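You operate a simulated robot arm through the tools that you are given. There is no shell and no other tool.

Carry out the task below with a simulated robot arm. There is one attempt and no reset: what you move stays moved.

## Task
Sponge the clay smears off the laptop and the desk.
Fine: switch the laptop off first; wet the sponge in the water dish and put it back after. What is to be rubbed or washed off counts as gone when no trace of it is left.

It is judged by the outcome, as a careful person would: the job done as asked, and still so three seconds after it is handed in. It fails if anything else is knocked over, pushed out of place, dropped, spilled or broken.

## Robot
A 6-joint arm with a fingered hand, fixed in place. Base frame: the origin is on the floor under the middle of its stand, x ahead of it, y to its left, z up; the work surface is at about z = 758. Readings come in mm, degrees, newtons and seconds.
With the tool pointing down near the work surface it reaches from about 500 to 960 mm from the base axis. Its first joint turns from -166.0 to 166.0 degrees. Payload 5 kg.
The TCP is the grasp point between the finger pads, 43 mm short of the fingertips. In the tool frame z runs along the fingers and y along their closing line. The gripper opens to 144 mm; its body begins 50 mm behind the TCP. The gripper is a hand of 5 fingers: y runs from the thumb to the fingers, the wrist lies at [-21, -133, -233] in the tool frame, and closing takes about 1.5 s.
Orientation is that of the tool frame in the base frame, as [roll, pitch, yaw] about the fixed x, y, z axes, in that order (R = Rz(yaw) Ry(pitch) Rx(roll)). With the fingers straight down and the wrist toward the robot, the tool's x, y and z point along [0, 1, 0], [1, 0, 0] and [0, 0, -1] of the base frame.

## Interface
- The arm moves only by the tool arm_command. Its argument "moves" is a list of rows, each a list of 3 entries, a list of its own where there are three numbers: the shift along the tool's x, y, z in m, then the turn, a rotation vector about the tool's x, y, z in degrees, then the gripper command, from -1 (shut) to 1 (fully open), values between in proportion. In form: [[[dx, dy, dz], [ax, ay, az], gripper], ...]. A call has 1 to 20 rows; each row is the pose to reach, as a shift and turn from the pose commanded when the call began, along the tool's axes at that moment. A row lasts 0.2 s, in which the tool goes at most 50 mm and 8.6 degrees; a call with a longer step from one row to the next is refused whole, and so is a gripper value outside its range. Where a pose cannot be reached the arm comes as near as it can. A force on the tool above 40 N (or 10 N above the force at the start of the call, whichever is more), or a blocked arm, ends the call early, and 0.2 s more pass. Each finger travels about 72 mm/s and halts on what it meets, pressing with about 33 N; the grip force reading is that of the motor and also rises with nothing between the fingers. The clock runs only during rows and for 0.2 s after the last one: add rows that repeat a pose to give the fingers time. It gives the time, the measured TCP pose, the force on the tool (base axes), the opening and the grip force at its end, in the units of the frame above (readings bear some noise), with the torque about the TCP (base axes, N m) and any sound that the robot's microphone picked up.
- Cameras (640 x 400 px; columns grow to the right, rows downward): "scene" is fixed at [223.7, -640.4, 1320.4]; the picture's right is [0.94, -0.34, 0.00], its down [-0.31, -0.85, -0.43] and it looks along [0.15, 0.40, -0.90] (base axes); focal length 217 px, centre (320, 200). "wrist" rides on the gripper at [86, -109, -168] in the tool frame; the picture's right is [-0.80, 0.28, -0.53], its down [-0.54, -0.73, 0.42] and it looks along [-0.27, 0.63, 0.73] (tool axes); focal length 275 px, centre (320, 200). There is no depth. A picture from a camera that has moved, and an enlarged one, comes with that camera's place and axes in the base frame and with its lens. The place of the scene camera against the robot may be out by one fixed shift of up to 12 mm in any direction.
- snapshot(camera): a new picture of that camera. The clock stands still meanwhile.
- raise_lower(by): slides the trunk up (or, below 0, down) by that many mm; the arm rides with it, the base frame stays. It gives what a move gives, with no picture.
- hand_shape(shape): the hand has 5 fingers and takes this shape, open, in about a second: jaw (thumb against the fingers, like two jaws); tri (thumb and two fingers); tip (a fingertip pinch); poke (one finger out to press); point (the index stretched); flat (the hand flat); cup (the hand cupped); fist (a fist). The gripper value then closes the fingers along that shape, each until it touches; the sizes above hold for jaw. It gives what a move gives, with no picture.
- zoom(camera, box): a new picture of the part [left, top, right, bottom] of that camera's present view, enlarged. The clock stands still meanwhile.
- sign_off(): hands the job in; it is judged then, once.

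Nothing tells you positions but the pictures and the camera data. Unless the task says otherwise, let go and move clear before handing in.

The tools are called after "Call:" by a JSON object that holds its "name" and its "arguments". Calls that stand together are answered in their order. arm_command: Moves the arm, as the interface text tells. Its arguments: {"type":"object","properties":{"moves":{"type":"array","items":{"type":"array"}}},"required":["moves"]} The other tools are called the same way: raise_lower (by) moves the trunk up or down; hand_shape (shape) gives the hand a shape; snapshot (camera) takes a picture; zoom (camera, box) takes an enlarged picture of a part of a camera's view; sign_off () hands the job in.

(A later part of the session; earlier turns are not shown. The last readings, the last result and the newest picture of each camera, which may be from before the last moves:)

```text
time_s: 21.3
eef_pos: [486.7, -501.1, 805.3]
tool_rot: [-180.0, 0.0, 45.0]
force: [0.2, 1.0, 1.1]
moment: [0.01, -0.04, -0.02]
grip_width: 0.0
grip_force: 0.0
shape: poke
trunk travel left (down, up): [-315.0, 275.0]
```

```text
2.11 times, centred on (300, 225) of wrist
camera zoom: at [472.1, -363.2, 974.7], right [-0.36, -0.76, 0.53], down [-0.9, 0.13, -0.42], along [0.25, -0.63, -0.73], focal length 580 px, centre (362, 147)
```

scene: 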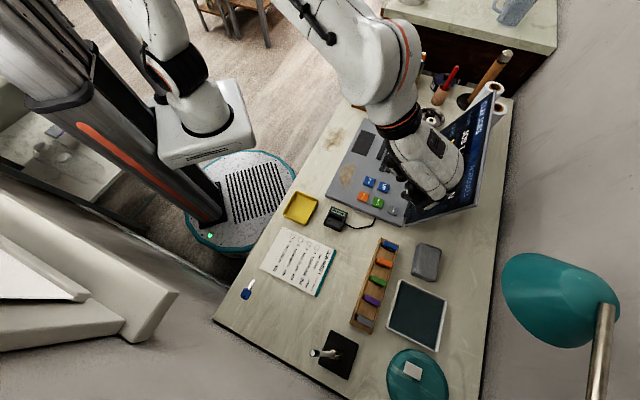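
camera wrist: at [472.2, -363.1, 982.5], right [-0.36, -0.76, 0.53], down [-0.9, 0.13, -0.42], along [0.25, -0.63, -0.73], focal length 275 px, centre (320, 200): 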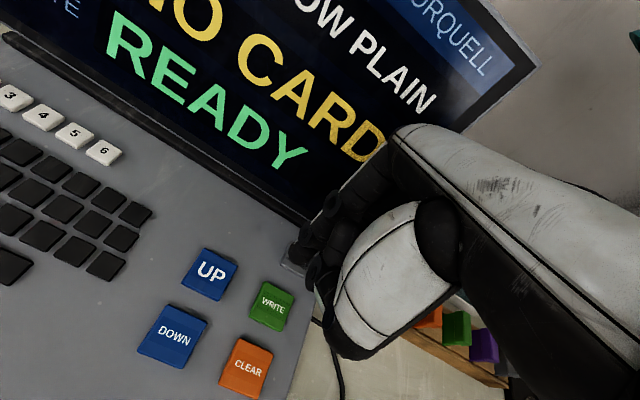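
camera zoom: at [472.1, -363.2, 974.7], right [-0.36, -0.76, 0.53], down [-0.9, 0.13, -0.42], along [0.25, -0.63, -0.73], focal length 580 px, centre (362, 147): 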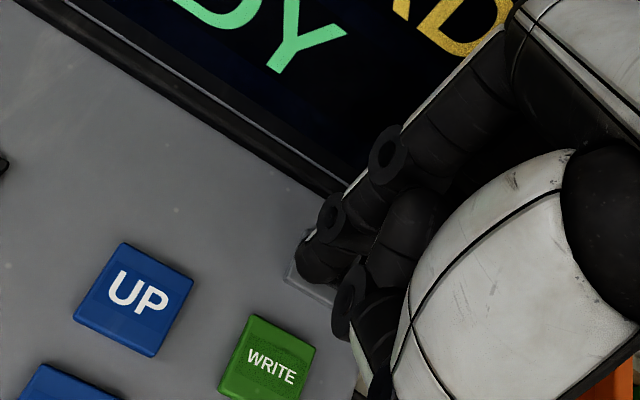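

Call:
{"name": "arm_command", "arguments": {"moves": [[[0.0, 0.0, 0.0015], [0, 0, 0], 1], [[0.0, 0.0, 0.003], [0, 0, 0], 1]]}}

Call:
{"name": "zoom", "arguments": {"camera": "wrist", "box": [200, 130, 400, 320]}}

```text
time_s: 21.9
eef_pos: [486.9, -501.0, 803.7]
tool_rot: [179.9, 0.0, 44.8]
force: [0.4, -0.6, 6.0]
moment: [-0.04, 0.01, 0.01]
grip_width: 0.0
grip_force: 0.1
shape: poke
trunk travel left (down, up): [-315.0, 275.0]
heard: click
```

```text
2.11 times, centred on (300, 225) of wrist
camera zoom: at [472.0, -363.1, 972.3], right [-0.36, -0.76, 0.53], down [-0.9, 0.13, -0.42], along [0.25, -0.63, -0.73], focal length 580 px, centre (362, 147)
```

zoom: 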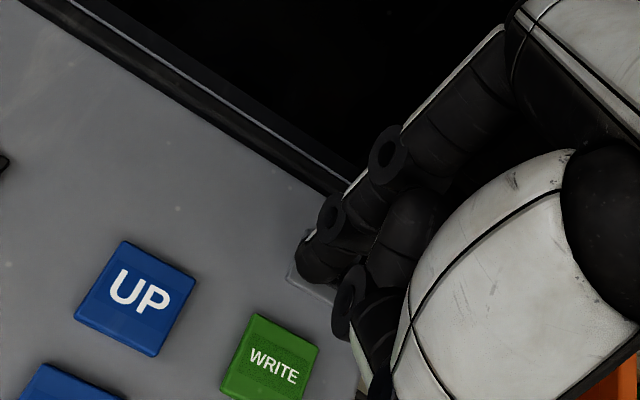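

A click, and the screen has gone dark: the laptop is off. I lift straight up, verify, and then change to the jaw shape.

Call:
{"name": "arm_command", "arguments": {"moves": [[[0.0, 0.0, -0.01], [0, 0, 0], 1], [[0.0, 0.0, -0.03], [0, 0, 0], 1], [[0.0, 0.0, -0.06], [0, 0, 0], 1], [[0.0, 0.0, -0.08], [0, 0, 0], 1]]}}

Call:
{"name": "raise_lower", "arguments": {"by": 120}}

Call:
{"name": "snapshot", "arguments": {"camera": "scene"}}

Call:
{"name": "snapshot", "arguments": {"camera": "wrist"}}

```text
time_s: 22.9
eef_pos: [486.9, -501.7, 882.5]
tool_rot: [-179.9, -0.1, 45.0]
force: [-0.6, 0.7, 0.3]
moment: [-0.03, 0.0, -0.01]
grip_width: 0.0
grip_force: 0.2
shape: poke
trunk travel left (down, up): [-315.0, 275.0]
```

```text
time_s: 24.4
eef_pos: [485.8, -501.8, 1002.3]
tool_rot: [-180.0, 0.0, 45.0]
force: [-0.5, -0.2, -0.2]
moment: [0.0, -0.01, 0.02]
grip_width: 0.0
grip_force: 0.1
shape: poke
trunk travel left (down, up): [-435.0, 155.0]
```

```text
taken
```

scene: 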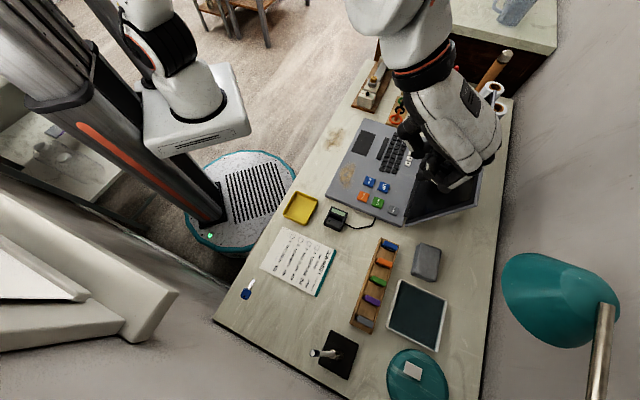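

```text
taken
camera wrist: at [472.4, -363.5, 1171.4], right [-0.36, -0.76, 0.53], down [-0.9, 0.13, -0.42], along [0.25, -0.63, -0.73], focal length 275 px, centre (320, 200)
```

wrist: 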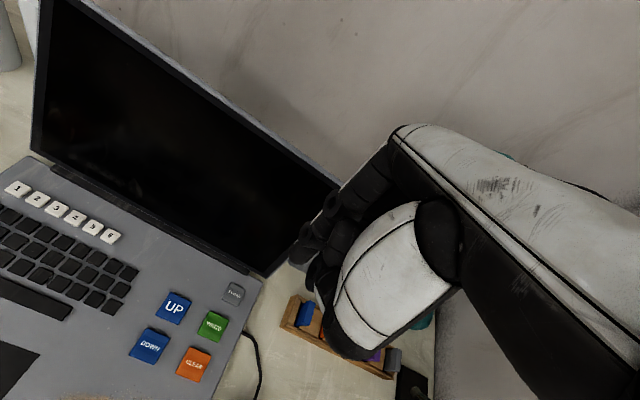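

Laptop is confirmed off. The lamp shade hangs over the area behind the sponge (about s −170, n 880, z ~1030), so I'll stay well in front of it: back away, open the jaw in clear space, and get a wrist view of sponge, dish and rack.

Call:
{"name": "arm_command", "arguments": {"moves": [[[0.0, -0.04, 0.0], [0, 0, 0], 1], [[-0.02, -0.08, 0.0], [0, 0, 0], 1], [[-0.06, -0.08, 0.0], [0, 0, 0], 1], [[-0.1, -0.08, 0.0], [0, 0, 0], 1], [[-0.14, -0.07, 0.0], [0, 0, 0], 1], [[-0.18, -0.06, 0.0], [0, 0, 0], 1], [[-0.22, -0.05, 0.0], [0, 0, 0], 1], [[-0.22, -0.05, 0.0], [0, 0, 0], 1]]}}

Call:
{"name": "hand_shape", "arguments": {"shape": "jaw"}}

Call:
{"name": "snapshot", "arguments": {"camera": "wrist"}}

Call:
{"name": "snapshot", "arguments": {"camera": "scene"}}

```text
time_s: 26.2
eef_pos: [294.8, -621.9, 1003.1]
tool_rot: [180.0, -0.1, 45.0]
force: [0.5, -1.2, 0.5]
moment: [0.03, -0.06, -0.02]
grip_width: 0.1
grip_force: 0.1
shape: poke
trunk travel left (down, up): [-435.0, 155.0]
```

```text
time_s: 27.1
eef_pos: [294.3, -621.8, 1002.7]
tool_rot: [-180.0, -0.2, 45.0]
force: [0.1, -1.2, -0.2]
moment: [0.0, 0.01, 0.0]
grip_width: 143.8
grip_force: 0.0
shape: jaw
trunk travel left (down, up): [-435.0, 155.0]
```

```text
taken
camera wrist: at [280.8, -484.1, 1172.2], right [-0.36, -0.76, 0.53], down [-0.9, 0.13, -0.42], along [0.25, -0.63, -0.73], focal length 275 px, centre (320, 200)
```

wrist: 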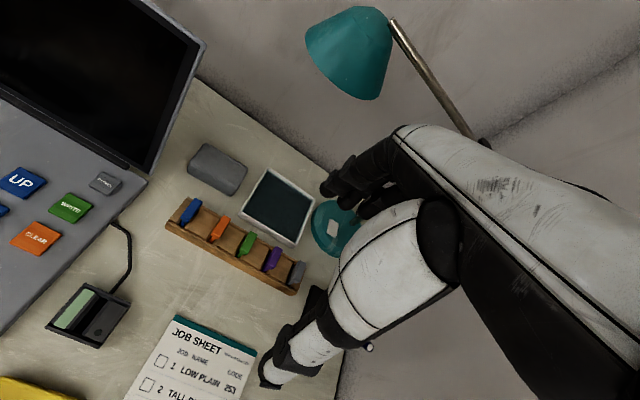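

```text
taken
```

scene: 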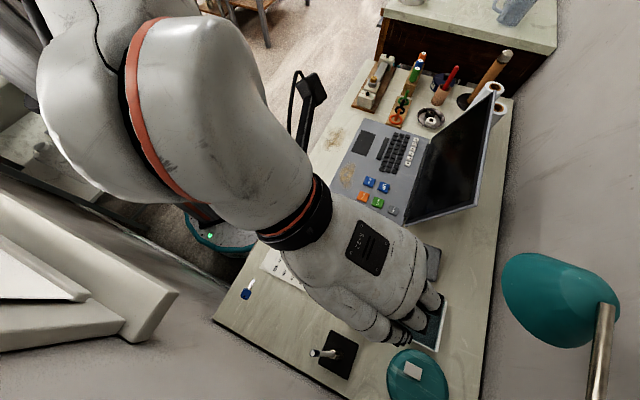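

Call:
{"name": "zoom", "arguments": {"camera": "wrist", "box": [150, 120, 350, 300]}}

Call:
{"name": "zoom", "arguments": {"camera": "wrist", "box": [170, 130, 270, 210]}}

Call:
{"name": "zoom", "arguments": {"camera": "wrist", "box": [290, 0, 500, 150]}}

```text
2.22 times, centred on (250, 210) of wrist
camera zoom: at [280.8, -484.1, 1172.2], right [-0.36, -0.76, 0.53], down [-0.9, 0.13, -0.42], along [0.25, -0.63, -0.73], focal length 612 px, centre (476, 178)
```

zoom: 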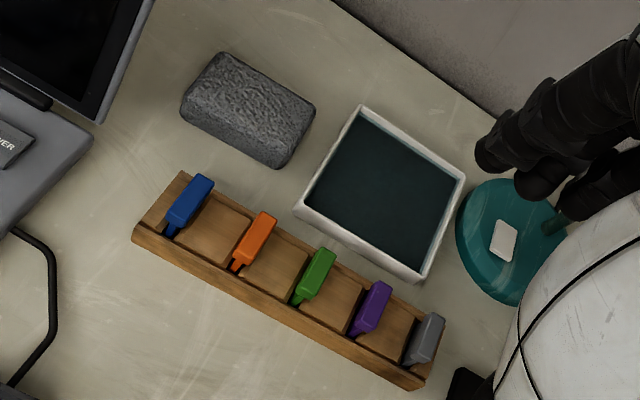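

```text
5.00 times, centred on (220, 170) of wrist
camera zoom: at [280.8, -484.1, 1172.2], right [-0.36, -0.76, 0.53], down [-0.9, 0.13, -0.42], along [0.25, -0.63, -0.73], focal length 1376 px, centre (820, 350)
```

zoom: 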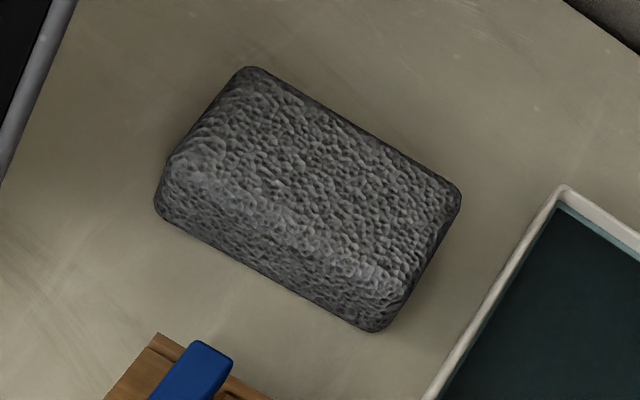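

```text
2.67 times, centred on (395, 75) of wrist
camera zoom: at [280.8, -484.1, 1172.2], right [-0.36, -0.76, 0.53], down [-0.9, 0.13, -0.42], along [0.25, -0.63, -0.73], focal length 734 px, centre (120, 533)
```

zoom: 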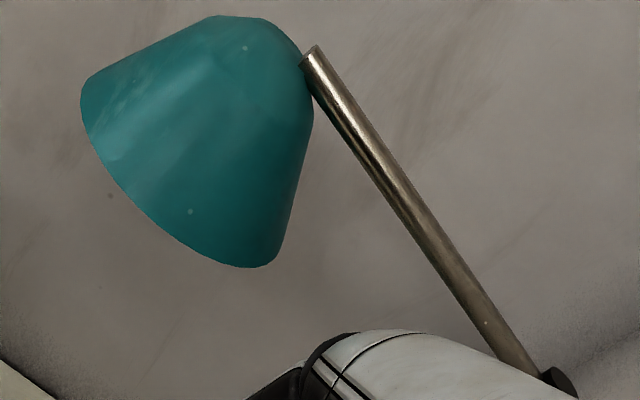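

The sponge is at about s −106, n 810 (75 × 47 × 33 mm, long side along s), the dish centre at about s −226, n 817, and the lamp shade hangs above them at z ≳ 1000. I line up in front of the sponge, lower the trunk, and narrow the jaw to about 70 mm so the thumb fits between the card rack and the sponge.

Call:
{"name": "arm_command", "arguments": {"moves": [[[0.03, 0.0, 0.0], [0, 0, 0], 1], [[0.065, 0.0, 0.0], [0, 0, 0], 1], [[0.1, 0.0, 0.0], [0, 0, 0], 1], [[0.125, 0.0, 0.0], [0, 0, 0], 0.5], [[0.125, 0.0, 0.0], [0, 0, 0], -0.03], [[0.125, 0.0, 0.0], [0, 0, 0], -0.03], [[0.125, 0.0, 0.0], [0, 0, 0], -0.03]]}}

Call:
{"name": "raise_lower", "arguments": {"by": -150}}

Call:
{"name": "snapshot", "arguments": {"camera": "wrist"}}

Call:
{"name": "snapshot", "arguments": {"camera": "scene"}}

```text
time_s: 28.7
eef_pos: [383.3, -532.7, 1001.3]
tool_rot: [-179.9, -0.2, 44.9]
force: [-0.3, 0.1, 0.5]
moment: [0.01, 0.01, -0.01]
grip_width: 70.4
grip_force: 0.1
shape: jaw
trunk travel left (down, up): [-435.0, 155.0]
```

```text
time_s: 30.4
eef_pos: [383.9, -532.4, 852.5]
tool_rot: [-180.0, -0.1, 44.9]
force: [-0.2, -0.4, 0.2]
moment: [0.0, 0.0, -0.04]
grip_width: 70.4
grip_force: 0.1
shape: jaw
trunk travel left (down, up): [-285.0, 305.0]
```

```text
taken
camera wrist: at [369.4, -394.8, 1021.3], right [-0.36, -0.76, 0.53], down [-0.9, 0.13, -0.42], along [0.25, -0.63, -0.73], focal length 275 px, centre (320, 200)
```

wrist: 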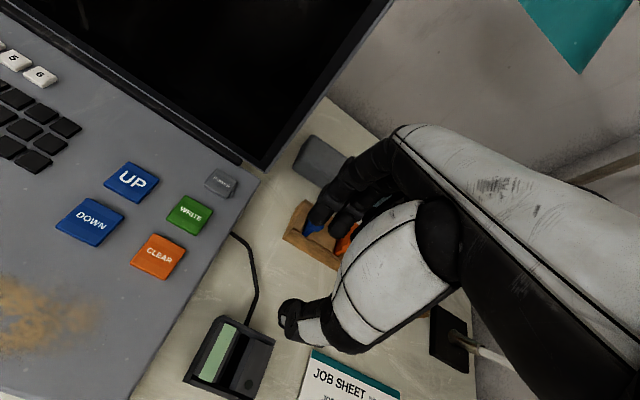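

```text
taken
```

scene: 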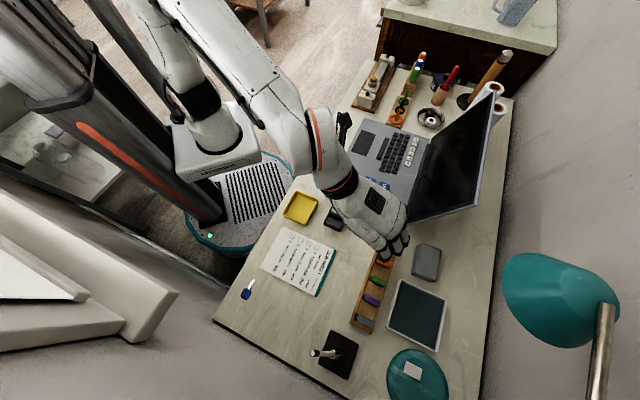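

Call:
{"name": "arm_command", "arguments": {"moves": [[[0.0, 0.03, 0.0], [0, 0, 0], -0.03], [[0.0, 0.065, 0.0], [0, 0, 0], -0.03], [[0.0, 0.1, 0.002], [0, 0, 0], -0.03], [[0.0, 0.13, 0.005], [0, 0, 0], -0.03], [[0.0, 0.13, 0.005], [0, 0, 0], -0.03]]}}

Call:
{"name": "snapshot", "arguments": {"camera": "wrist"}}

Call:
{"name": "snapshot", "arguments": {"camera": "scene"}}

Call:
{"name": "zoom", "arguments": {"camera": "scene", "box": [340, 190, 480, 310]}}

Call:
{"name": "zoom", "arguments": {"camera": "wrist", "box": [240, 130, 400, 370]}}

```text
time_s: 31.6
eef_pos: [474.9, -624.7, 846.6]
tool_rot: [-179.9, -0.1, 45.0]
force: [-0.7, -0.5, -0.4]
moment: [0.0, 0.0, 0.02]
grip_width: 70.5
grip_force: 0.0
shape: jaw
trunk travel left (down, up): [-285.0, 305.0]
```

```text
taken
camera wrist: at [461.6, -486.3, 1015.7], right [-0.36, -0.76, 0.53], down [-0.9, 0.13, -0.42], along [0.25, -0.63, -0.73], focal length 275 px, centre (320, 200)
```

wrist: 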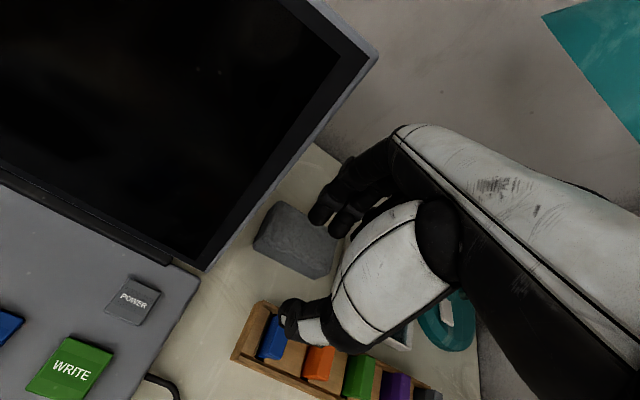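

```text
taken
```

scene: 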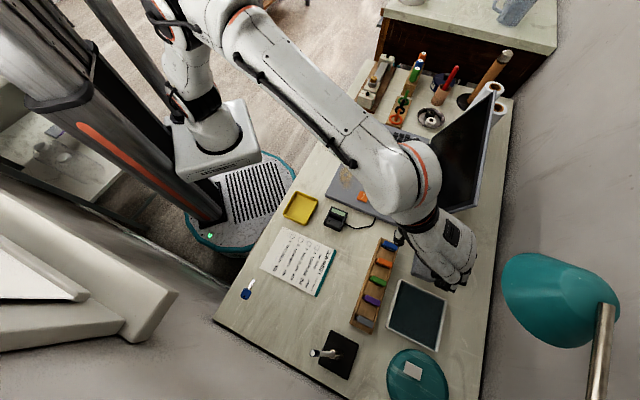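

```text
3.33 times, centred on (410, 250) of scene
camera zoom: at [223.7, -640.4, 1320.4], right [0.94, -0.34, 0.0], down [-0.31, -0.85, -0.43], along [0.15, 0.4, -0.9], focal length 722 px, centre (20, 33)
```

zoom: 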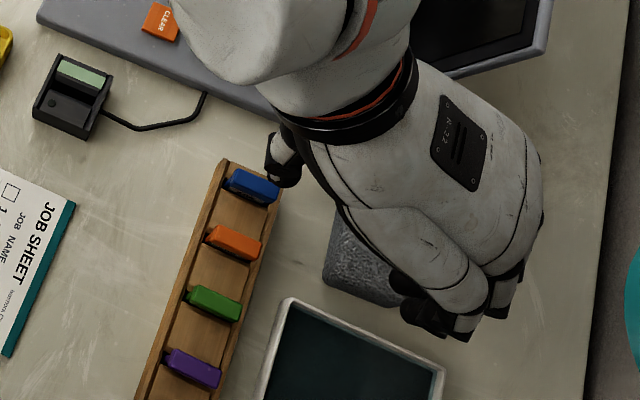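

```text
1.67 times, centred on (320, 250) of wrist
camera zoom: at [461.6, -486.3, 1015.7], right [-0.36, -0.76, 0.53], down [-0.9, 0.13, -0.42], along [0.25, -0.63, -0.73], focal length 459 px, centre (320, 117)
```

zoom: 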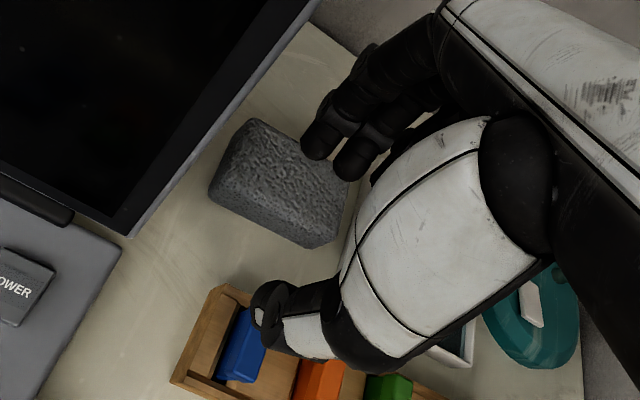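

Thumb and fingertips will straddle the sponge when I move about 35 mm further out; I narrow the jaw slightly to keep the thumb off the card rack, then lower beside the sponge.

Call:
{"name": "arm_command", "arguments": {"moves": [[[0.0, 0.012, 0.0], [0, 0, 0], -0.08], [[0.0, 0.025, 0.0], [0, 0, 0], -0.1], [[0.0, 0.0355, 0.003], [0, 0, 0], -0.1], [[0.0, 0.0355, 0.01], [0, 0, 0], -0.1], [[0.0, 0.0355, 0.01], [0, 0, 0], -0.1]]}}

Call:
{"name": "zoom", "arguments": {"camera": "scene", "box": [350, 210, 480, 310]}}

Call:
{"name": "zoom", "arguments": {"camera": "wrist", "box": [240, 130, 400, 370]}}

Call:
{"name": "snapshot", "arguments": {"camera": "wrist"}}

```text
time_s: 32.8
eef_pos: [499.1, -650.8, 835.8]
tool_rot: [-179.9, -0.2, 45.0]
force: [0.1, 0.7, 0.1]
moment: [-0.03, 0.02, 0.03]
grip_width: 65.3
grip_force: 0.0
shape: jaw
trunk travel left (down, up): [-285.0, 305.0]
```

```text
4.00 times, centred on (415, 260) of scene
camera zoom: at [223.7, -640.4, 1320.4], right [0.94, -0.34, 0.0], down [-0.31, -0.85, -0.43], along [0.15, 0.4, -0.9], focal length 866 px, centre (-60, -40)
```

zoom: 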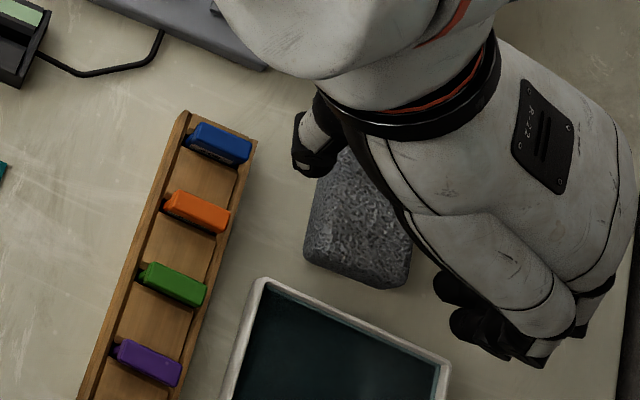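

```text
1.67 times, centred on (320, 250) of wrist
camera zoom: at [486.3, -512.0, 1005.8], right [-0.36, -0.76, 0.53], down [-0.9, 0.13, -0.42], along [0.25, -0.63, -0.73], focal length 459 px, centre (320, 117)
```

zoom: 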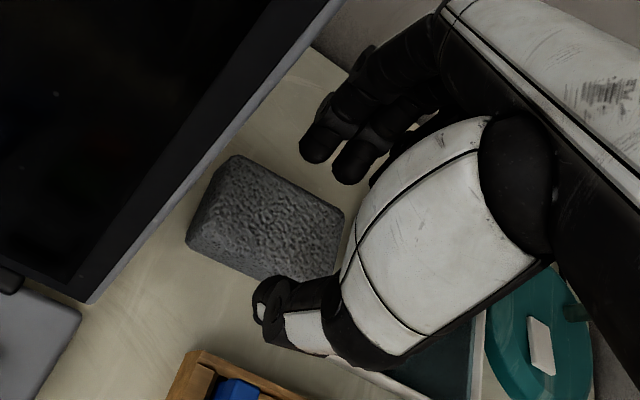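

```text
taken
camera wrist: at [486.3, -512.0, 1005.8], right [-0.36, -0.76, 0.53], down [-0.9, 0.13, -0.42], along [0.25, -0.63, -0.73], focal length 275 px, centre (320, 200)
```

wrist: 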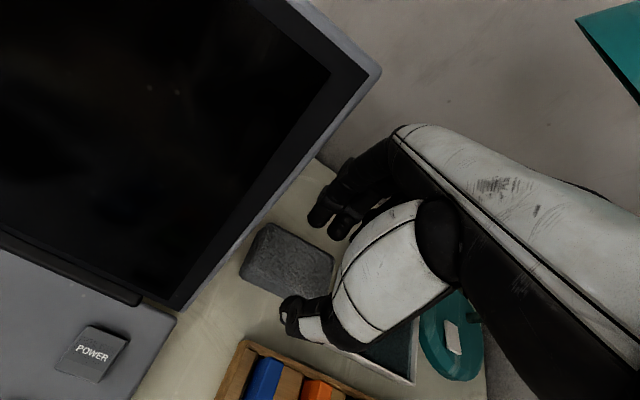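

Call:
{"name": "arm_command", "arguments": {"moves": [[[0.006, 0.0, 0.005], [0, 0, 0], -0.1], [[0.008, 0.0, 0.012], [0, 0, 0], -0.1], [[0.008, 0.0, 0.019], [0, 0, 0], -0.1], [[0.008, 0.0, 0.025], [0, 0, 0], -0.1]]}}

Call:
{"name": "zoom", "arguments": {"camera": "scene", "box": [350, 210, 480, 310]}}

Call:
{"name": "zoom", "arguments": {"camera": "wrist", "box": [240, 130, 400, 370]}}

```text
time_s: 33.8
eef_pos: [505.9, -644.8, 811.6]
tool_rot: [-180.0, -0.1, 45.1]
force: [0.9, -1.1, 1.5]
moment: [-0.09, -0.04, -0.01]
grip_width: 65.3
grip_force: 0.0
shape: jaw
trunk travel left (down, up): [-285.0, 305.0]
```

```text
4.00 times, centred on (415, 260) of scene
camera zoom: at [223.7, -640.4, 1320.4], right [0.94, -0.34, 0.0], down [-0.31, -0.85, -0.43], along [0.15, 0.4, -0.9], focal length 866 px, centre (-60, -40)
```

zoom: 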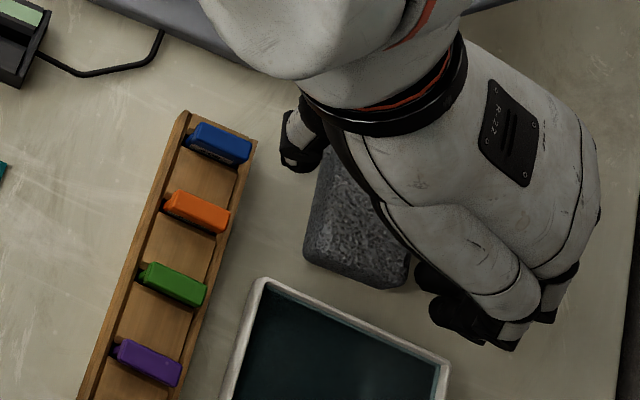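

```text
1.67 times, centred on (320, 250) of wrist
camera zoom: at [491.9, -505.9, 981.1], right [-0.36, -0.76, 0.53], down [-0.9, 0.13, -0.42], along [0.25, -0.63, -0.73], focal length 459 px, centre (320, 117)
```

zoom: 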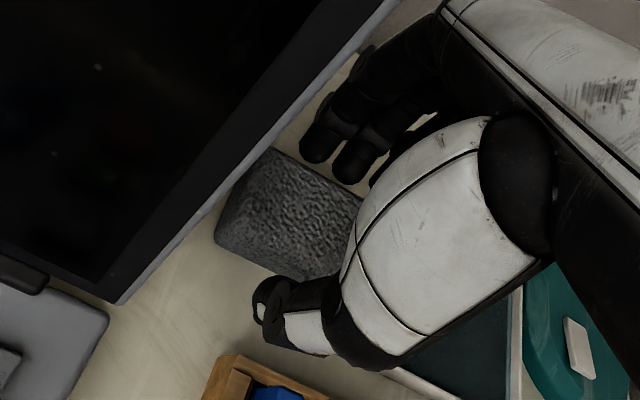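

Thumb and fingers straddle the sponge. Closing now.

Call:
{"name": "arm_command", "arguments": {"moves": [[[0, 0, 0], [0, 0, 0], -0.3], [[0, 0, 0], [0, 0, 0], -0.5], [[0, 0, 0], [0, 0, 0], -1], [[0, 0, 0], [0, 0, 0], -1], [[0, 0, 0], [0, 0, 0], -1], [[0, 0, 0], [0, 0, 0], -1]]}}

Call:
{"name": "zoom", "arguments": {"camera": "wrist", "box": [240, 130, 400, 370]}}

Call:
{"name": "zoom", "arguments": {"camera": "scene", "box": [350, 210, 480, 310]}}

```text
time_s: 35.2
eef_pos: [504.7, -644.1, 816.3]
tool_rot: [179.7, 0.0, 44.9]
force: [0.9, -3.0, 25.7]
moment: [-0.3, -0.22, -0.12]
grip_width: 37.0
grip_force: 33.4
shape: jaw
trunk travel left (down, up): [-285.0, 305.0]
```

```text
1.67 times, centred on (320, 250) of wrist
camera zoom: at [491.0, -505.1, 984.1], right [-0.36, -0.76, 0.54], down [-0.9, 0.13, -0.43], along [0.26, -0.64, -0.73], focal length 459 px, centre (320, 117)
```

zoom: 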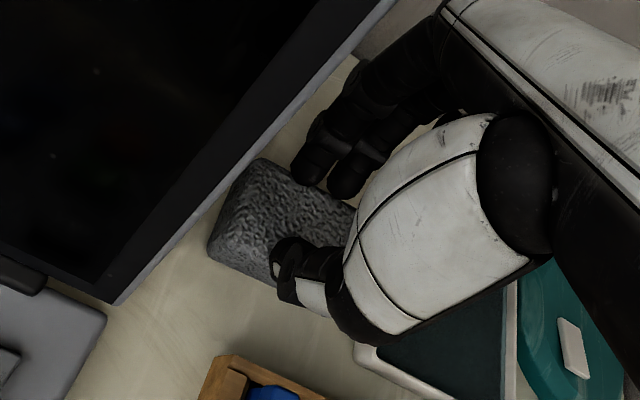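

```text
4.00 times, centred on (415, 260) of scene
camera zoom: at [223.7, -640.4, 1320.4], right [0.94, -0.34, 0.0], down [-0.31, -0.85, -0.43], along [0.15, 0.4, -0.9], focal length 866 px, centre (-60, -40)
```

zoom: 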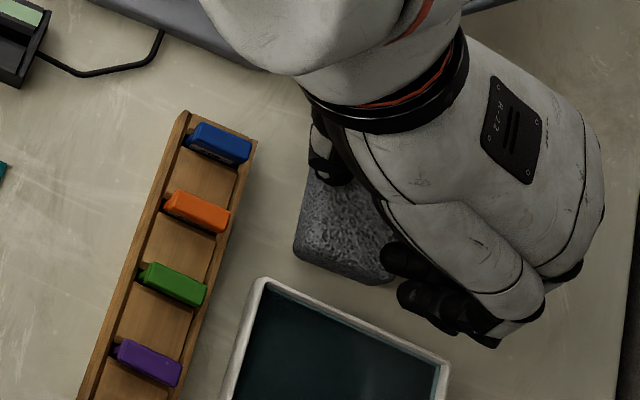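

The hand feels 26 N upward and the opening is 37 mm, so I want to see whether the pads hold the sides or ride on the top edges.

Call:
{"name": "zoom", "arguments": {"camera": "wrist", "box": [270, 170, 370, 270]}}

Call:
{"name": "zoom", "arguments": {"camera": "scene", "box": [400, 230, 460, 290]}}

```text
4.00 times, centred on (320, 220) of wrist
camera zoom: at [491.0, -505.1, 984.1], right [-0.36, -0.76, 0.54], down [-0.9, 0.13, -0.43], along [0.26, -0.64, -0.73], focal length 1101 px, centre (320, 120)
```

zoom: 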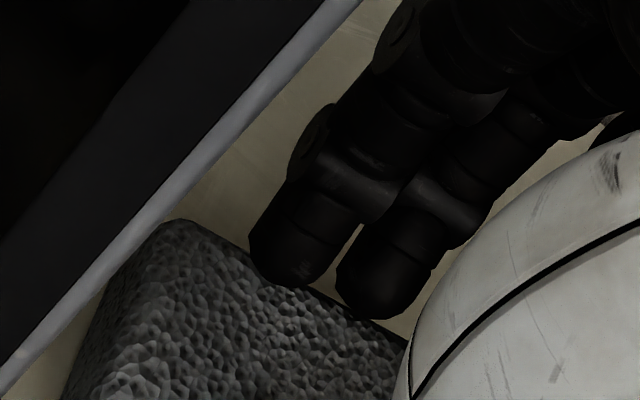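

```text
6.67 times, centred on (430, 260) of scene
camera zoom: at [223.7, -640.4, 1320.4], right [0.94, -0.34, 0.0], down [-0.31, -0.85, -0.43], along [0.15, 0.4, -0.9], focal length 1444 px, centre (-413, -200)
```

zoom: 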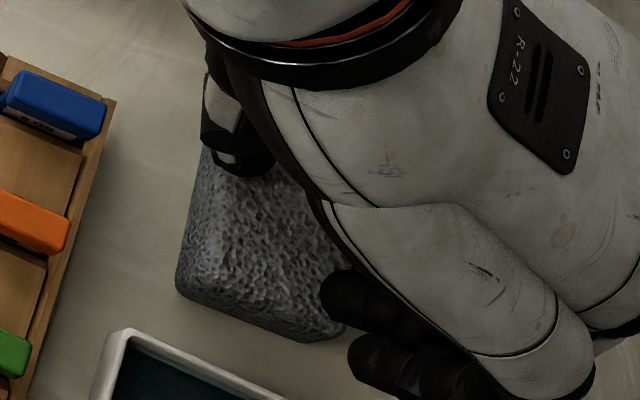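

The fingertips are catching only the rounded upper edges. I'll reopen, go about 7 mm lower, and check before closing again.

Call:
{"name": "arm_command", "arguments": {"moves": [[[0, 0, 0], [0, 0, 0], -0.3], [[0, 0, 0], [0, 0, 0], -0.1], [[0, 0, 0], [0, 0, 0], -0.1], [[0, 0, 0], [0, 0, 0], -0.1]]}}

Call:
{"name": "zoom", "arguments": {"camera": "wrist", "box": [240, 130, 400, 370]}}

Call:
{"name": "zoom", "arguments": {"camera": "scene", "box": [380, 220, 470, 300]}}

```text
time_s: 36.2
eef_pos: [506.8, -644.7, 810.4]
tool_rot: [-179.8, -0.1, 45.0]
force: [0.1, 0.6, -0.1]
moment: [-0.02, 0.0, 0.01]
grip_width: 64.3
grip_force: 0.1
shape: jaw
trunk travel left (down, up): [-285.0, 305.0]
```

```text
1.67 times, centred on (320, 250) of wrist
camera zoom: at [491.8, -505.8, 980.0], right [-0.36, -0.77, 0.53], down [-0.9, 0.13, -0.42], along [0.25, -0.63, -0.73], focal length 459 px, centre (320, 117)
```

zoom: 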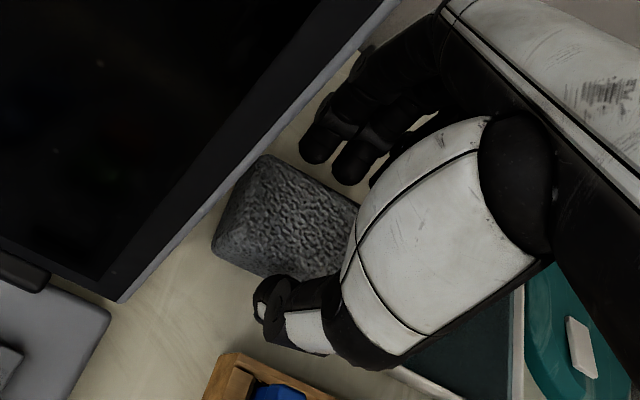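

```text
5.00 times, centred on (425, 260) of scene
camera zoom: at [223.7, -640.4, 1320.4], right [0.94, -0.34, 0.0], down [-0.31, -0.85, -0.43], along [0.15, 0.4, -0.9], focal length 1083 px, centre (-205, -100)
```

zoom: 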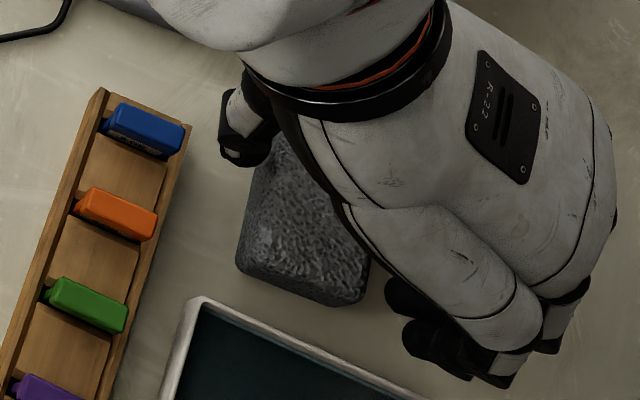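

Call:
{"name": "arm_command", "arguments": {"moves": [[[0, -0.005, 0.002], [0, 0, 0], -0.1], [[0, -0.005, 0.004], [0, 0, 0], -0.1], [[0, -0.005, 0.006], [0, 0, 0], -0.1], [[0, -0.005, 0.008], [0, 0, 0], -0.1]]}}

Call:
{"name": "zoom", "arguments": {"camera": "scene", "box": [380, 220, 470, 300]}}

```text
time_s: 37.2
eef_pos: [502.9, -640.6, 803.8]
tool_rot: [-179.9, -0.1, 45.0]
force: [0.7, 0.1, 0.7]
moment: [-0.02, -0.01, -0.02]
grip_width: 64.6
grip_force: 0.0
shape: jaw
trunk travel left (down, up): [-285.0, 305.0]
```

```text
5.00 times, centred on (425, 260) of scene
camera zoom: at [223.7, -640.4, 1320.4], right [0.94, -0.34, 0.0], down [-0.31, -0.85, -0.43], along [0.15, 0.4, -0.9], focal length 1083 px, centre (-205, -100)
```

zoom: 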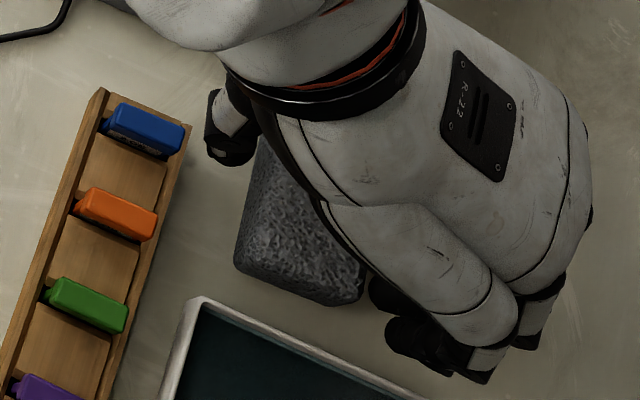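

Call:
{"name": "arm_command", "arguments": {"moves": [[[0, 0, 0.0015], [0, 0, 0], -0.1], [[0, 0, 0.003], [0, 0, 0], -0.1], [[0, 0, 0.003], [0, 0, 0], -0.1]]}}

Call:
{"name": "zoom", "arguments": {"camera": "wrist", "box": [240, 130, 400, 370]}}

```text
time_s: 38.0
eef_pos: [502.7, -641.0, 799.9]
tool_rot: [-179.8, -0.2, 45.0]
force: [0.7, -0.5, 0.6]
moment: [-0.06, 0.0, 0.03]
grip_width: 64.5
grip_force: 0.1
shape: jaw
trunk travel left (down, up): [-285.0, 305.0]
```

```text
1.67 times, centred on (320, 250) of wrist
camera zoom: at [488.5, -502.6, 969.9], right [-0.36, -0.76, 0.53], down [-0.9, 0.13, -0.42], along [0.25, -0.63, -0.73], focal length 459 px, centre (320, 117)
```

zoom: 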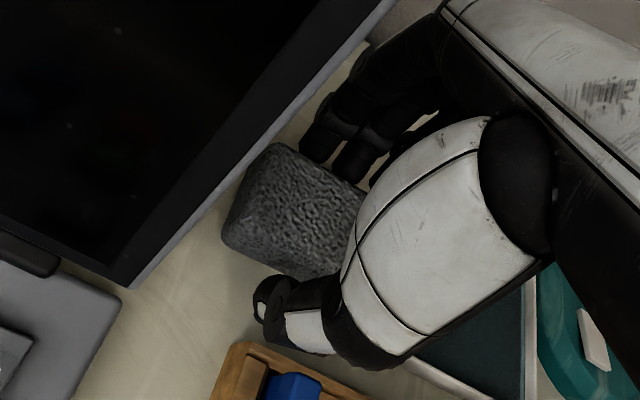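

Now the fingertips are visibly behind the sponge's far edge. Closing again, gradually.

Call:
{"name": "arm_command", "arguments": {"moves": [[[0, 0, 0], [0, 0, 0], -0.25], [[0, 0, 0], [0, 0, 0], -0.35], [[0, 0, 0], [0, 0, 0], -0.35]]}}

Call:
{"name": "arm_command", "arguments": {"moves": [[[0, 0, 0], [0, 0, 0], -0.5], [[0, 0, 0], [0, 0, 0], -0.7], [[0, 0, 0], [0, 0, 0], -1], [[0, 0, 0], [0, 0, 0], -1], [[0, 0, 0], [0, 0, 0], -1], [[0, 0, 0], [0, 0, 0], -1]]}}

Call:
{"name": "zoom", "arguments": {"camera": "wrist", "box": [240, 130, 400, 370]}}

Call:
{"name": "zoom", "arguments": {"camera": "scene", "box": [380, 220, 470, 300]}}

```text
time_s: 38.8
eef_pos: [502.0, -640.6, 800.2]
tool_rot: [-179.9, -0.1, 45.0]
force: [-0.5, -0.6, -0.5]
moment: [0.01, -0.02, 0.03]
grip_width: 49.7
grip_force: 33.0
shape: jaw
trunk travel left (down, up): [-285.0, 305.0]
```

```text
time_s: 40.2
eef_pos: [501.9, -640.1, 800.1]
tool_rot: [-179.9, -0.1, 45.1]
force: [0.5, -0.5, -0.5]
moment: [0.03, 0.02, 0.05]
grip_width: 49.7
grip_force: 33.0
shape: jaw
trunk travel left (down, up): [-285.0, 305.0]
```

```text
1.67 times, centred on (320, 250) of wrist
camera zoom: at [488.5, -502.6, 969.9], right [-0.36, -0.76, 0.53], down [-0.9, 0.13, -0.42], along [0.25, -0.63, -0.73], focal length 459 px, centre (320, 117)
```

zoom: 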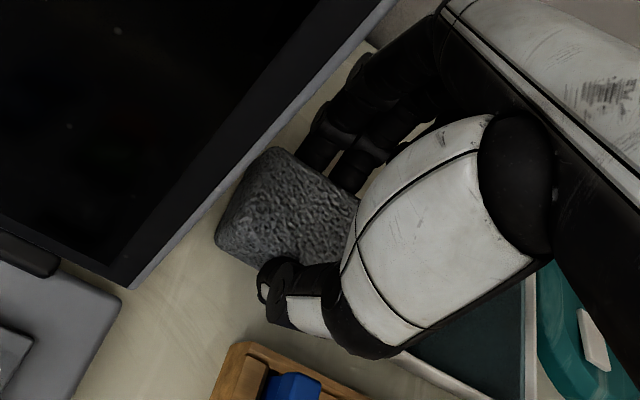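

```text
5.00 times, centred on (425, 260) of scene
camera zoom: at [223.7, -640.4, 1320.4], right [0.94, -0.34, 0.0], down [-0.31, -0.85, -0.43], along [0.15, 0.4, -0.9], focal length 1083 px, centre (-205, -100)
```

zoom: 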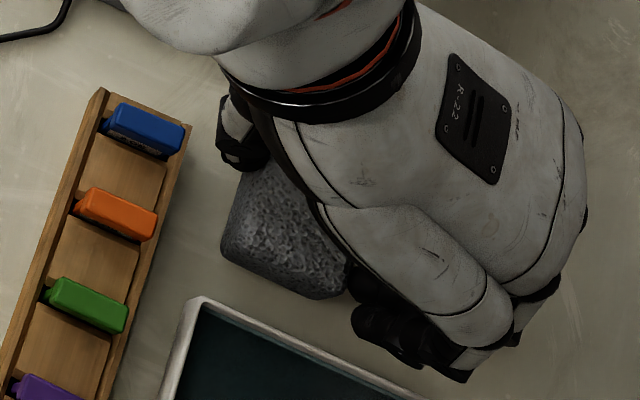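

The grip is now sound: 49.7 mm wide, 33 N, no vertical force. I lift the sponge a little and look at how much of it protrudes below the fingertips.

Call:
{"name": "arm_command", "arguments": {"moves": [[[0, 0, -0.005], [0, 0, 0], -1], [[0, 0, -0.015], [0, 0, 0], -1], [[0, 0, -0.03], [0, 0, 0], -1], [[0, 0, -0.035], [0, 0, 0], -1], [[0, 0, -0.035], [0, 0, 0], -1]]}}

Call:
{"name": "zoom", "arguments": {"camera": "wrist", "box": [240, 130, 400, 370]}}

Call:
{"name": "zoom", "arguments": {"camera": "scene", "box": [380, 210, 480, 300]}}

Call:
{"name": "snapshot", "arguments": {"camera": "scene"}}

```text
time_s: 41.4
eef_pos: [502.6, -641.2, 835.1]
tool_rot: [-179.9, -0.1, 45.0]
force: [0.5, 0.4, -0.3]
moment: [0.02, 0.02, -0.03]
grip_width: 49.6
grip_force: 33.0
shape: jaw
trunk travel left (down, up): [-285.0, 305.0]
```

```text
1.67 times, centred on (320, 250) of wrist
camera zoom: at [488.9, -503.0, 1004.9], right [-0.36, -0.76, 0.53], down [-0.9, 0.13, -0.42], along [0.25, -0.63, -0.73], focal length 459 px, centre (320, 117)
```

zoom: 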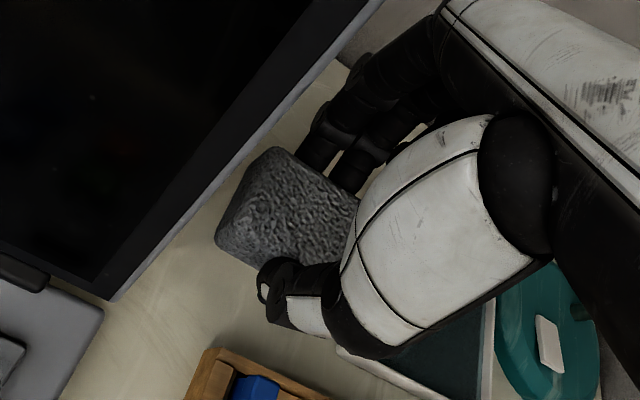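

```text
4.44 times, centred on (430, 255) of scene
camera zoom: at [223.7, -640.4, 1320.4], right [0.94, -0.34, 0.0], down [-0.31, -0.85, -0.43], along [0.15, 0.4, -0.9], focal length 962 px, centre (-169, -44)
```

zoom: 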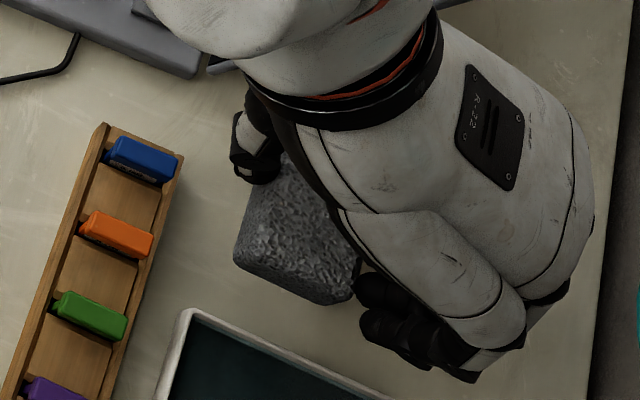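

```text
taken
```

scene: 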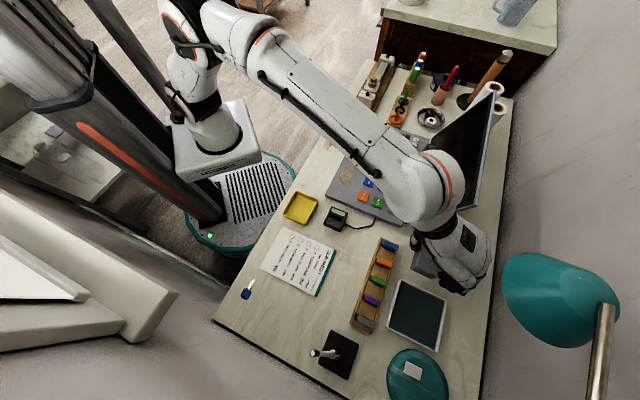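

The sponge lifts cleanly, with the fingertips only about 8 mm above its bottom. For dipping inside the dish I'd like the fingers a bit higher, so I set it back down, and regrip about 5 mm higher.

Call:
{"name": "arm_command", "arguments": {"moves": [[[0, 0, 0.012], [0, 0, 0], -1], [[0, 0, 0.024], [0, 0, 0], -1], [[0, 0, 0.031], [0, 0, 0], -1], [[0, 0, 0.0345], [0, 0, 0], -1], [[0, 0, 0.0345], [0, 0, 0], -1]]}}

Call:
{"name": "arm_command", "arguments": {"moves": [[[0, 0, 0], [0, 0, 0], -0.25], [[0, 0, 0], [0, 0, 0], -0.2], [[0, 0, -0.002], [0, 0, 0], -0.2], [[0, 0, -0.005], [0, 0, 0], -0.2], [[0, 0, -0.005], [0, 0, 0], -0.2]]}}

Call:
{"name": "arm_command", "arguments": {"moves": [[[0, 0, 0], [0, 0, 0], -0.3], [[0, 0, 0], [0, 0, 0], -0.4], [[0, 0, 0], [0, 0, 0], -1], [[0, 0, 0], [0, 0, 0], -1], [[0, 0, 0], [0, 0, 0], -1], [[0, 0, 0], [0, 0, 0], -1]]}}

Call:
{"name": "zoom", "arguments": {"camera": "wrist", "box": [240, 130, 400, 370]}}

```text
time_s: 42.6
eef_pos: [503.1, -641.4, 800.7]
tool_rot: [-179.9, -0.1, 45.0]
force: [0.7, 0.5, -1.2]
moment: [0.0, -0.01, 0.0]
grip_width: 49.6
grip_force: 33.1
shape: jaw
trunk travel left (down, up): [-285.0, 305.0]
```

```text
time_s: 43.8
eef_pos: [502.6, -641.0, 805.6]
tool_rot: [-180.0, -0.1, 45.0]
force: [-0.4, -0.8, -0.4]
moment: [-0.01, -0.02, 0.01]
grip_width: 57.4
grip_force: 0.0
shape: jaw
trunk travel left (down, up): [-285.0, 305.0]
```

```text
time_s: 45.2
eef_pos: [502.4, -641.4, 805.6]
tool_rot: [-179.9, -0.1, 45.0]
force: [0.0, 0.3, 0.0]
moment: [-0.04, 0.0, 0.03]
grip_width: 49.5
grip_force: 32.8
shape: jaw
trunk travel left (down, up): [-285.0, 305.0]
```

```text
1.67 times, centred on (320, 250) of wrist
camera zoom: at [488.7, -502.8, 975.3], right [-0.36, -0.76, 0.53], down [-0.9, 0.13, -0.42], along [0.25, -0.63, -0.73], focal length 459 px, centre (320, 117)
```

zoom: 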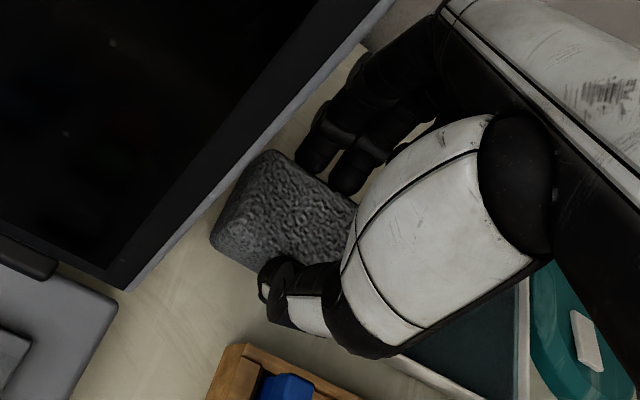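

The higher grip is good (49.5 mm, 33 N). Lifting clear of the dish rim and moving over the dish, checking the lamp clearance half-way.

Call:
{"name": "arm_command", "arguments": {"moves": [[[0, 0, -0.01], [0, 0, 0], -1], [[0, 0, -0.022], [0, 0, 0], -1], [[0, 0, -0.032], [0, 0, 0], -1], [[-0.02, 0.0, -0.032], [0, 0, 0], -1], [[-0.045, 0.0, -0.032], [0, 0, 0], -1], [[-0.06, 0.002, -0.032], [0, 0, 0], -1], [[-0.06, 0.002, -0.032], [0, 0, 0], -1]]}}

Call:
{"name": "snapshot", "arguments": {"camera": "scene"}}

Call:
{"name": "snapshot", "arguments": {"camera": "wrist"}}

```text
time_s: 46.8
eef_pos: [461.5, -685.1, 838.7]
tool_rot: [-179.9, -0.1, 45.0]
force: [-0.2, 0.2, 0.0]
moment: [0.01, -0.06, -0.01]
grip_width: 49.9
grip_force: 32.8
shape: jaw
trunk travel left (down, up): [-285.0, 305.0]
```

```text
taken
```

scene: 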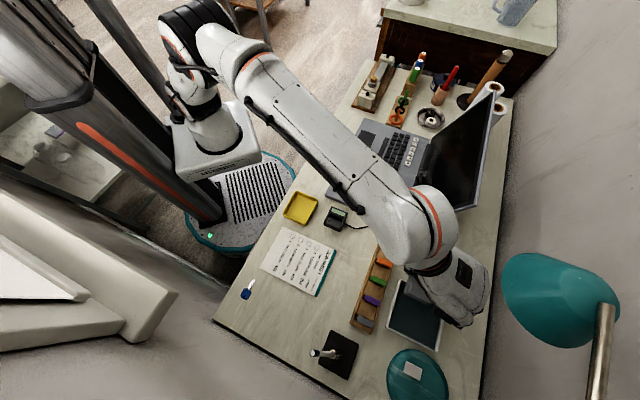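

```text
taken
camera wrist: at [448.0, -546.2, 1007.3], right [-0.36, -0.76, 0.53], down [-0.9, 0.13, -0.42], along [0.25, -0.63, -0.73], focal length 275 px, centre (320, 200)
```

wrist: 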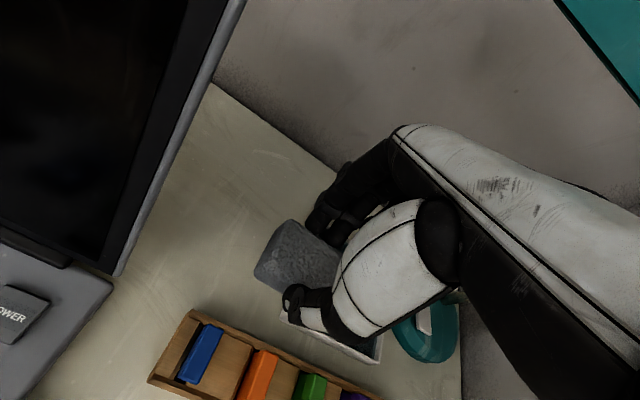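

Call:
{"name": "arm_command", "arguments": {"moves": [[[-0.02, 0.003, 0.0], [0, 0, 0], -1], [[-0.04, 0.006, 0.0], [0, 0, 0], -1], [[-0.06, 0.01, 0.0], [0, 0, 0], -1], [[-0.06, 0.01, 0.0], [0, 0, 0], -1]]}}

Call:
{"name": "zoom", "arguments": {"camera": "scene", "box": [350, 240, 480, 360]}}

Call:
{"name": "zoom", "arguments": {"camera": "wrist", "box": [220, 130, 480, 390]}}

```text
time_s: 47.8
eef_pos: [426.6, -735.3, 838.0]
tool_rot: [-179.8, -0.1, 45.1]
force: [-0.5, -1.2, -0.4]
moment: [0.03, -0.02, -0.05]
grip_width: 50.0
grip_force: 32.8
shape: jaw
trunk travel left (down, up): [-285.0, 305.0]
```

```text
3.33 times, centred on (415, 300) of scene
camera zoom: at [223.7, -640.4, 1320.4], right [0.94, -0.34, 0.0], down [-0.31, -0.85, -0.43], along [0.15, 0.4, -0.9], focal length 722 px, centre (3, -133)
```

zoom: 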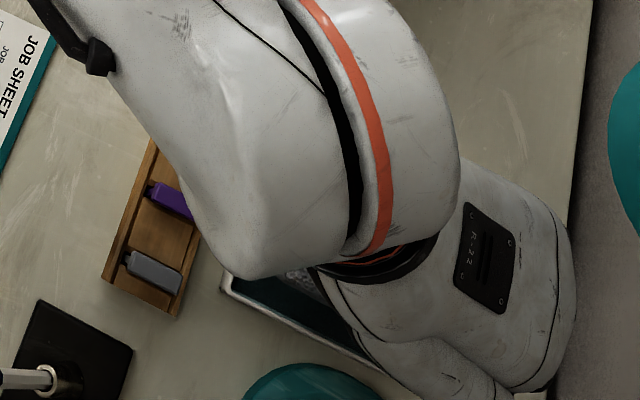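

```text
1.54 times, centred on (350, 260) of wrist
camera zoom: at [412.5, -596.1, 1007.2], right [-0.36, -0.76, 0.53], down [-0.9, 0.13, -0.42], along [0.25, -0.63, -0.73], focal length 424 px, centre (274, 108)
```

zoom: 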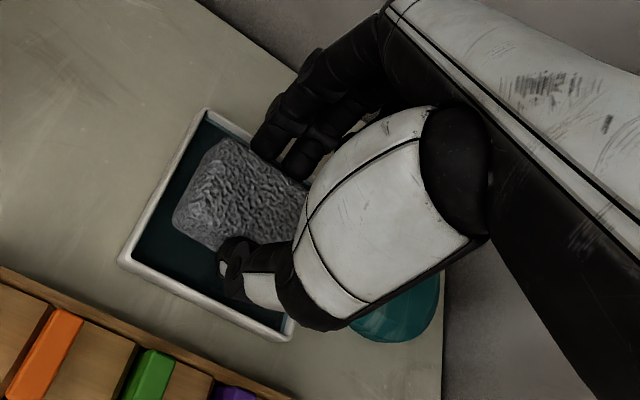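

The sponge is well within the dish outline. I nudge 2 mm outward to centre, then lower in small steps.

Call:
{"name": "arm_command", "arguments": {"moves": [[[0.0, 0.002, 0.004], [0, 0, 0], -1], [[0.0, 0.002, 0.009], [0, 0, 0], -1], [[0.0, 0.002, 0.014], [0, 0, 0], -1], [[0.0, 0.002, 0.018], [0, 0, 0], -1]]}}

Call:
{"name": "zoom", "arguments": {"camera": "wrist", "box": [220, 130, 400, 350]}}

```text
time_s: 48.8
eef_pos: [427.2, -734.7, 819.5]
tool_rot: [-179.9, -0.1, 44.9]
force: [0.2, 1.1, -0.1]
moment: [-0.03, -0.01, -0.01]
grip_width: 49.6
grip_force: 32.7
shape: jaw
trunk travel left (down, up): [-285.0, 305.0]
```

```text
1.82 times, centred on (310, 240) of wrist
camera zoom: at [413.6, -597.5, 989.1], right [-0.36, -0.76, 0.53], down [-0.9, 0.13, -0.42], along [0.25, -0.63, -0.73], focal length 500 px, centre (338, 127)
```

zoom: 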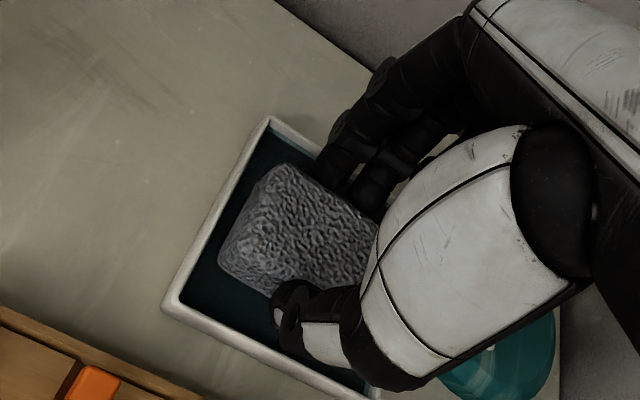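

Call:
{"name": "arm_command", "arguments": {"moves": [[[0.0, 0.0, 0.002], [0, 0, 0], -1], [[0.0, 0.0, 0.004], [0, 0, 0], -1], [[0.0, 0.0, 0.006], [0, 0, 0], -1], [[0.0, 0.0, 0.006], [0, 0, 0], -1]]}}

Call:
{"name": "zoom", "arguments": {"camera": "wrist", "box": [220, 130, 400, 350]}}

```text
time_s: 49.8
eef_pos: [427.6, -735.6, 815.8]
tool_rot: [179.9, 0.0, 45.0]
force: [0.0, 0.0, 10.5]
moment: [-0.08, 0.0, -0.02]
grip_width: 49.9
grip_force: 32.8
shape: jaw
trunk travel left (down, up): [-285.0, 305.0]
```

```text
1.82 times, centred on (310, 240) of wrist
camera zoom: at [413.5, -596.9, 985.2], right [-0.36, -0.76, 0.53], down [-0.9, 0.13, -0.42], along [0.26, -0.63, -0.73], focal length 500 px, centre (338, 127)
```

zoom: 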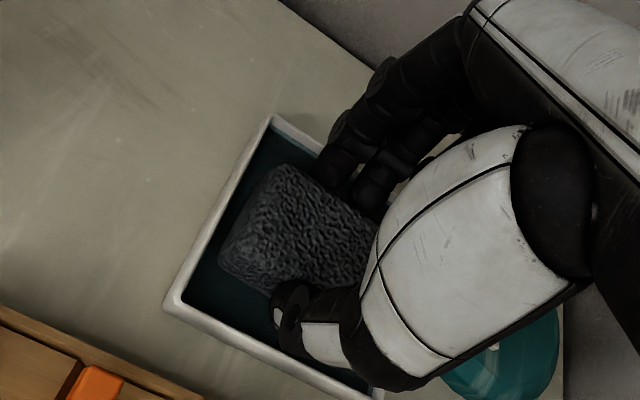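

The sponge has touched the dish bottom (10 N) and turned darker: it is wet. I lift it out and back away from the lamp, then over the rack at a safe height.

Call:
{"name": "arm_command", "arguments": {"moves": [[[0.0, 0.0, 0.0], [0, 0, 0], -1], [[0.0, 0.0, -0.006], [0, 0, 0], -1], [[0.0, 0.0, -0.014], [0, 0, 0], -1], [[0.0, 0.0, -0.022], [0, 0, 0], -1], [[0.0, 0.0, -0.03], [0, 0, 0], -1], [[0.0, -0.02, -0.034], [0, 0, 0], -1], [[0.0, -0.04, -0.045], [0, 0, 0], -1], [[0.0, -0.07, -0.065], [0, 0, 0], -1], [[0.0, -0.11, -0.085], [0, 0, 0], -1], [[0.0, -0.15, -0.095], [0, 0, 0], -1], [[0.0, -0.19, -0.1], [0, 0, 0], -1], [[0.0, -0.19, -0.1], [0, 0, 0], -1]]}}

Call:
{"name": "snapshot", "arguments": {"camera": "scene"}}

Call:
{"name": "snapshot", "arguments": {"camera": "wrist"}}

```text
time_s: 52.4
eef_pos: [293.3, -599.7, 915.5]
tool_rot: [180.0, -0.1, 45.0]
force: [-0.4, 0.5, 0.4]
moment: [-0.04, -0.03, 0.0]
grip_width: 49.5
grip_force: 33.4
shape: jaw
trunk travel left (down, up): [-285.0, 305.0]
```

```text
taken
```

scene: 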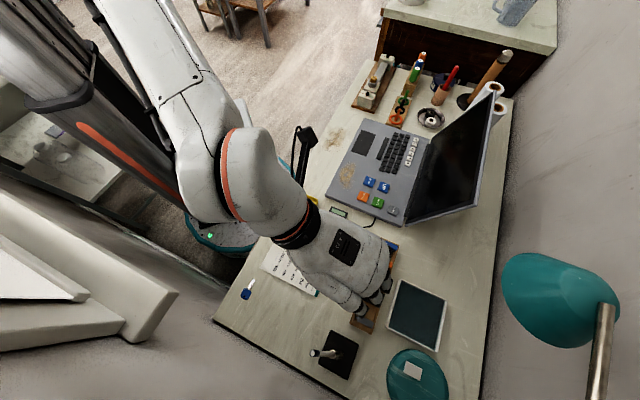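

```text
taken
camera wrist: at [279.2, -461.8, 1083.6], right [-0.36, -0.76, 0.53], down [-0.9, 0.13, -0.42], along [0.25, -0.63, -0.73], focal length 275 px, centre (320, 200)
```

wrist: 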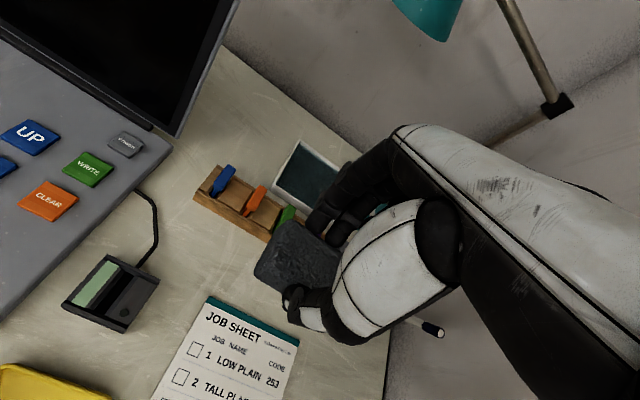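

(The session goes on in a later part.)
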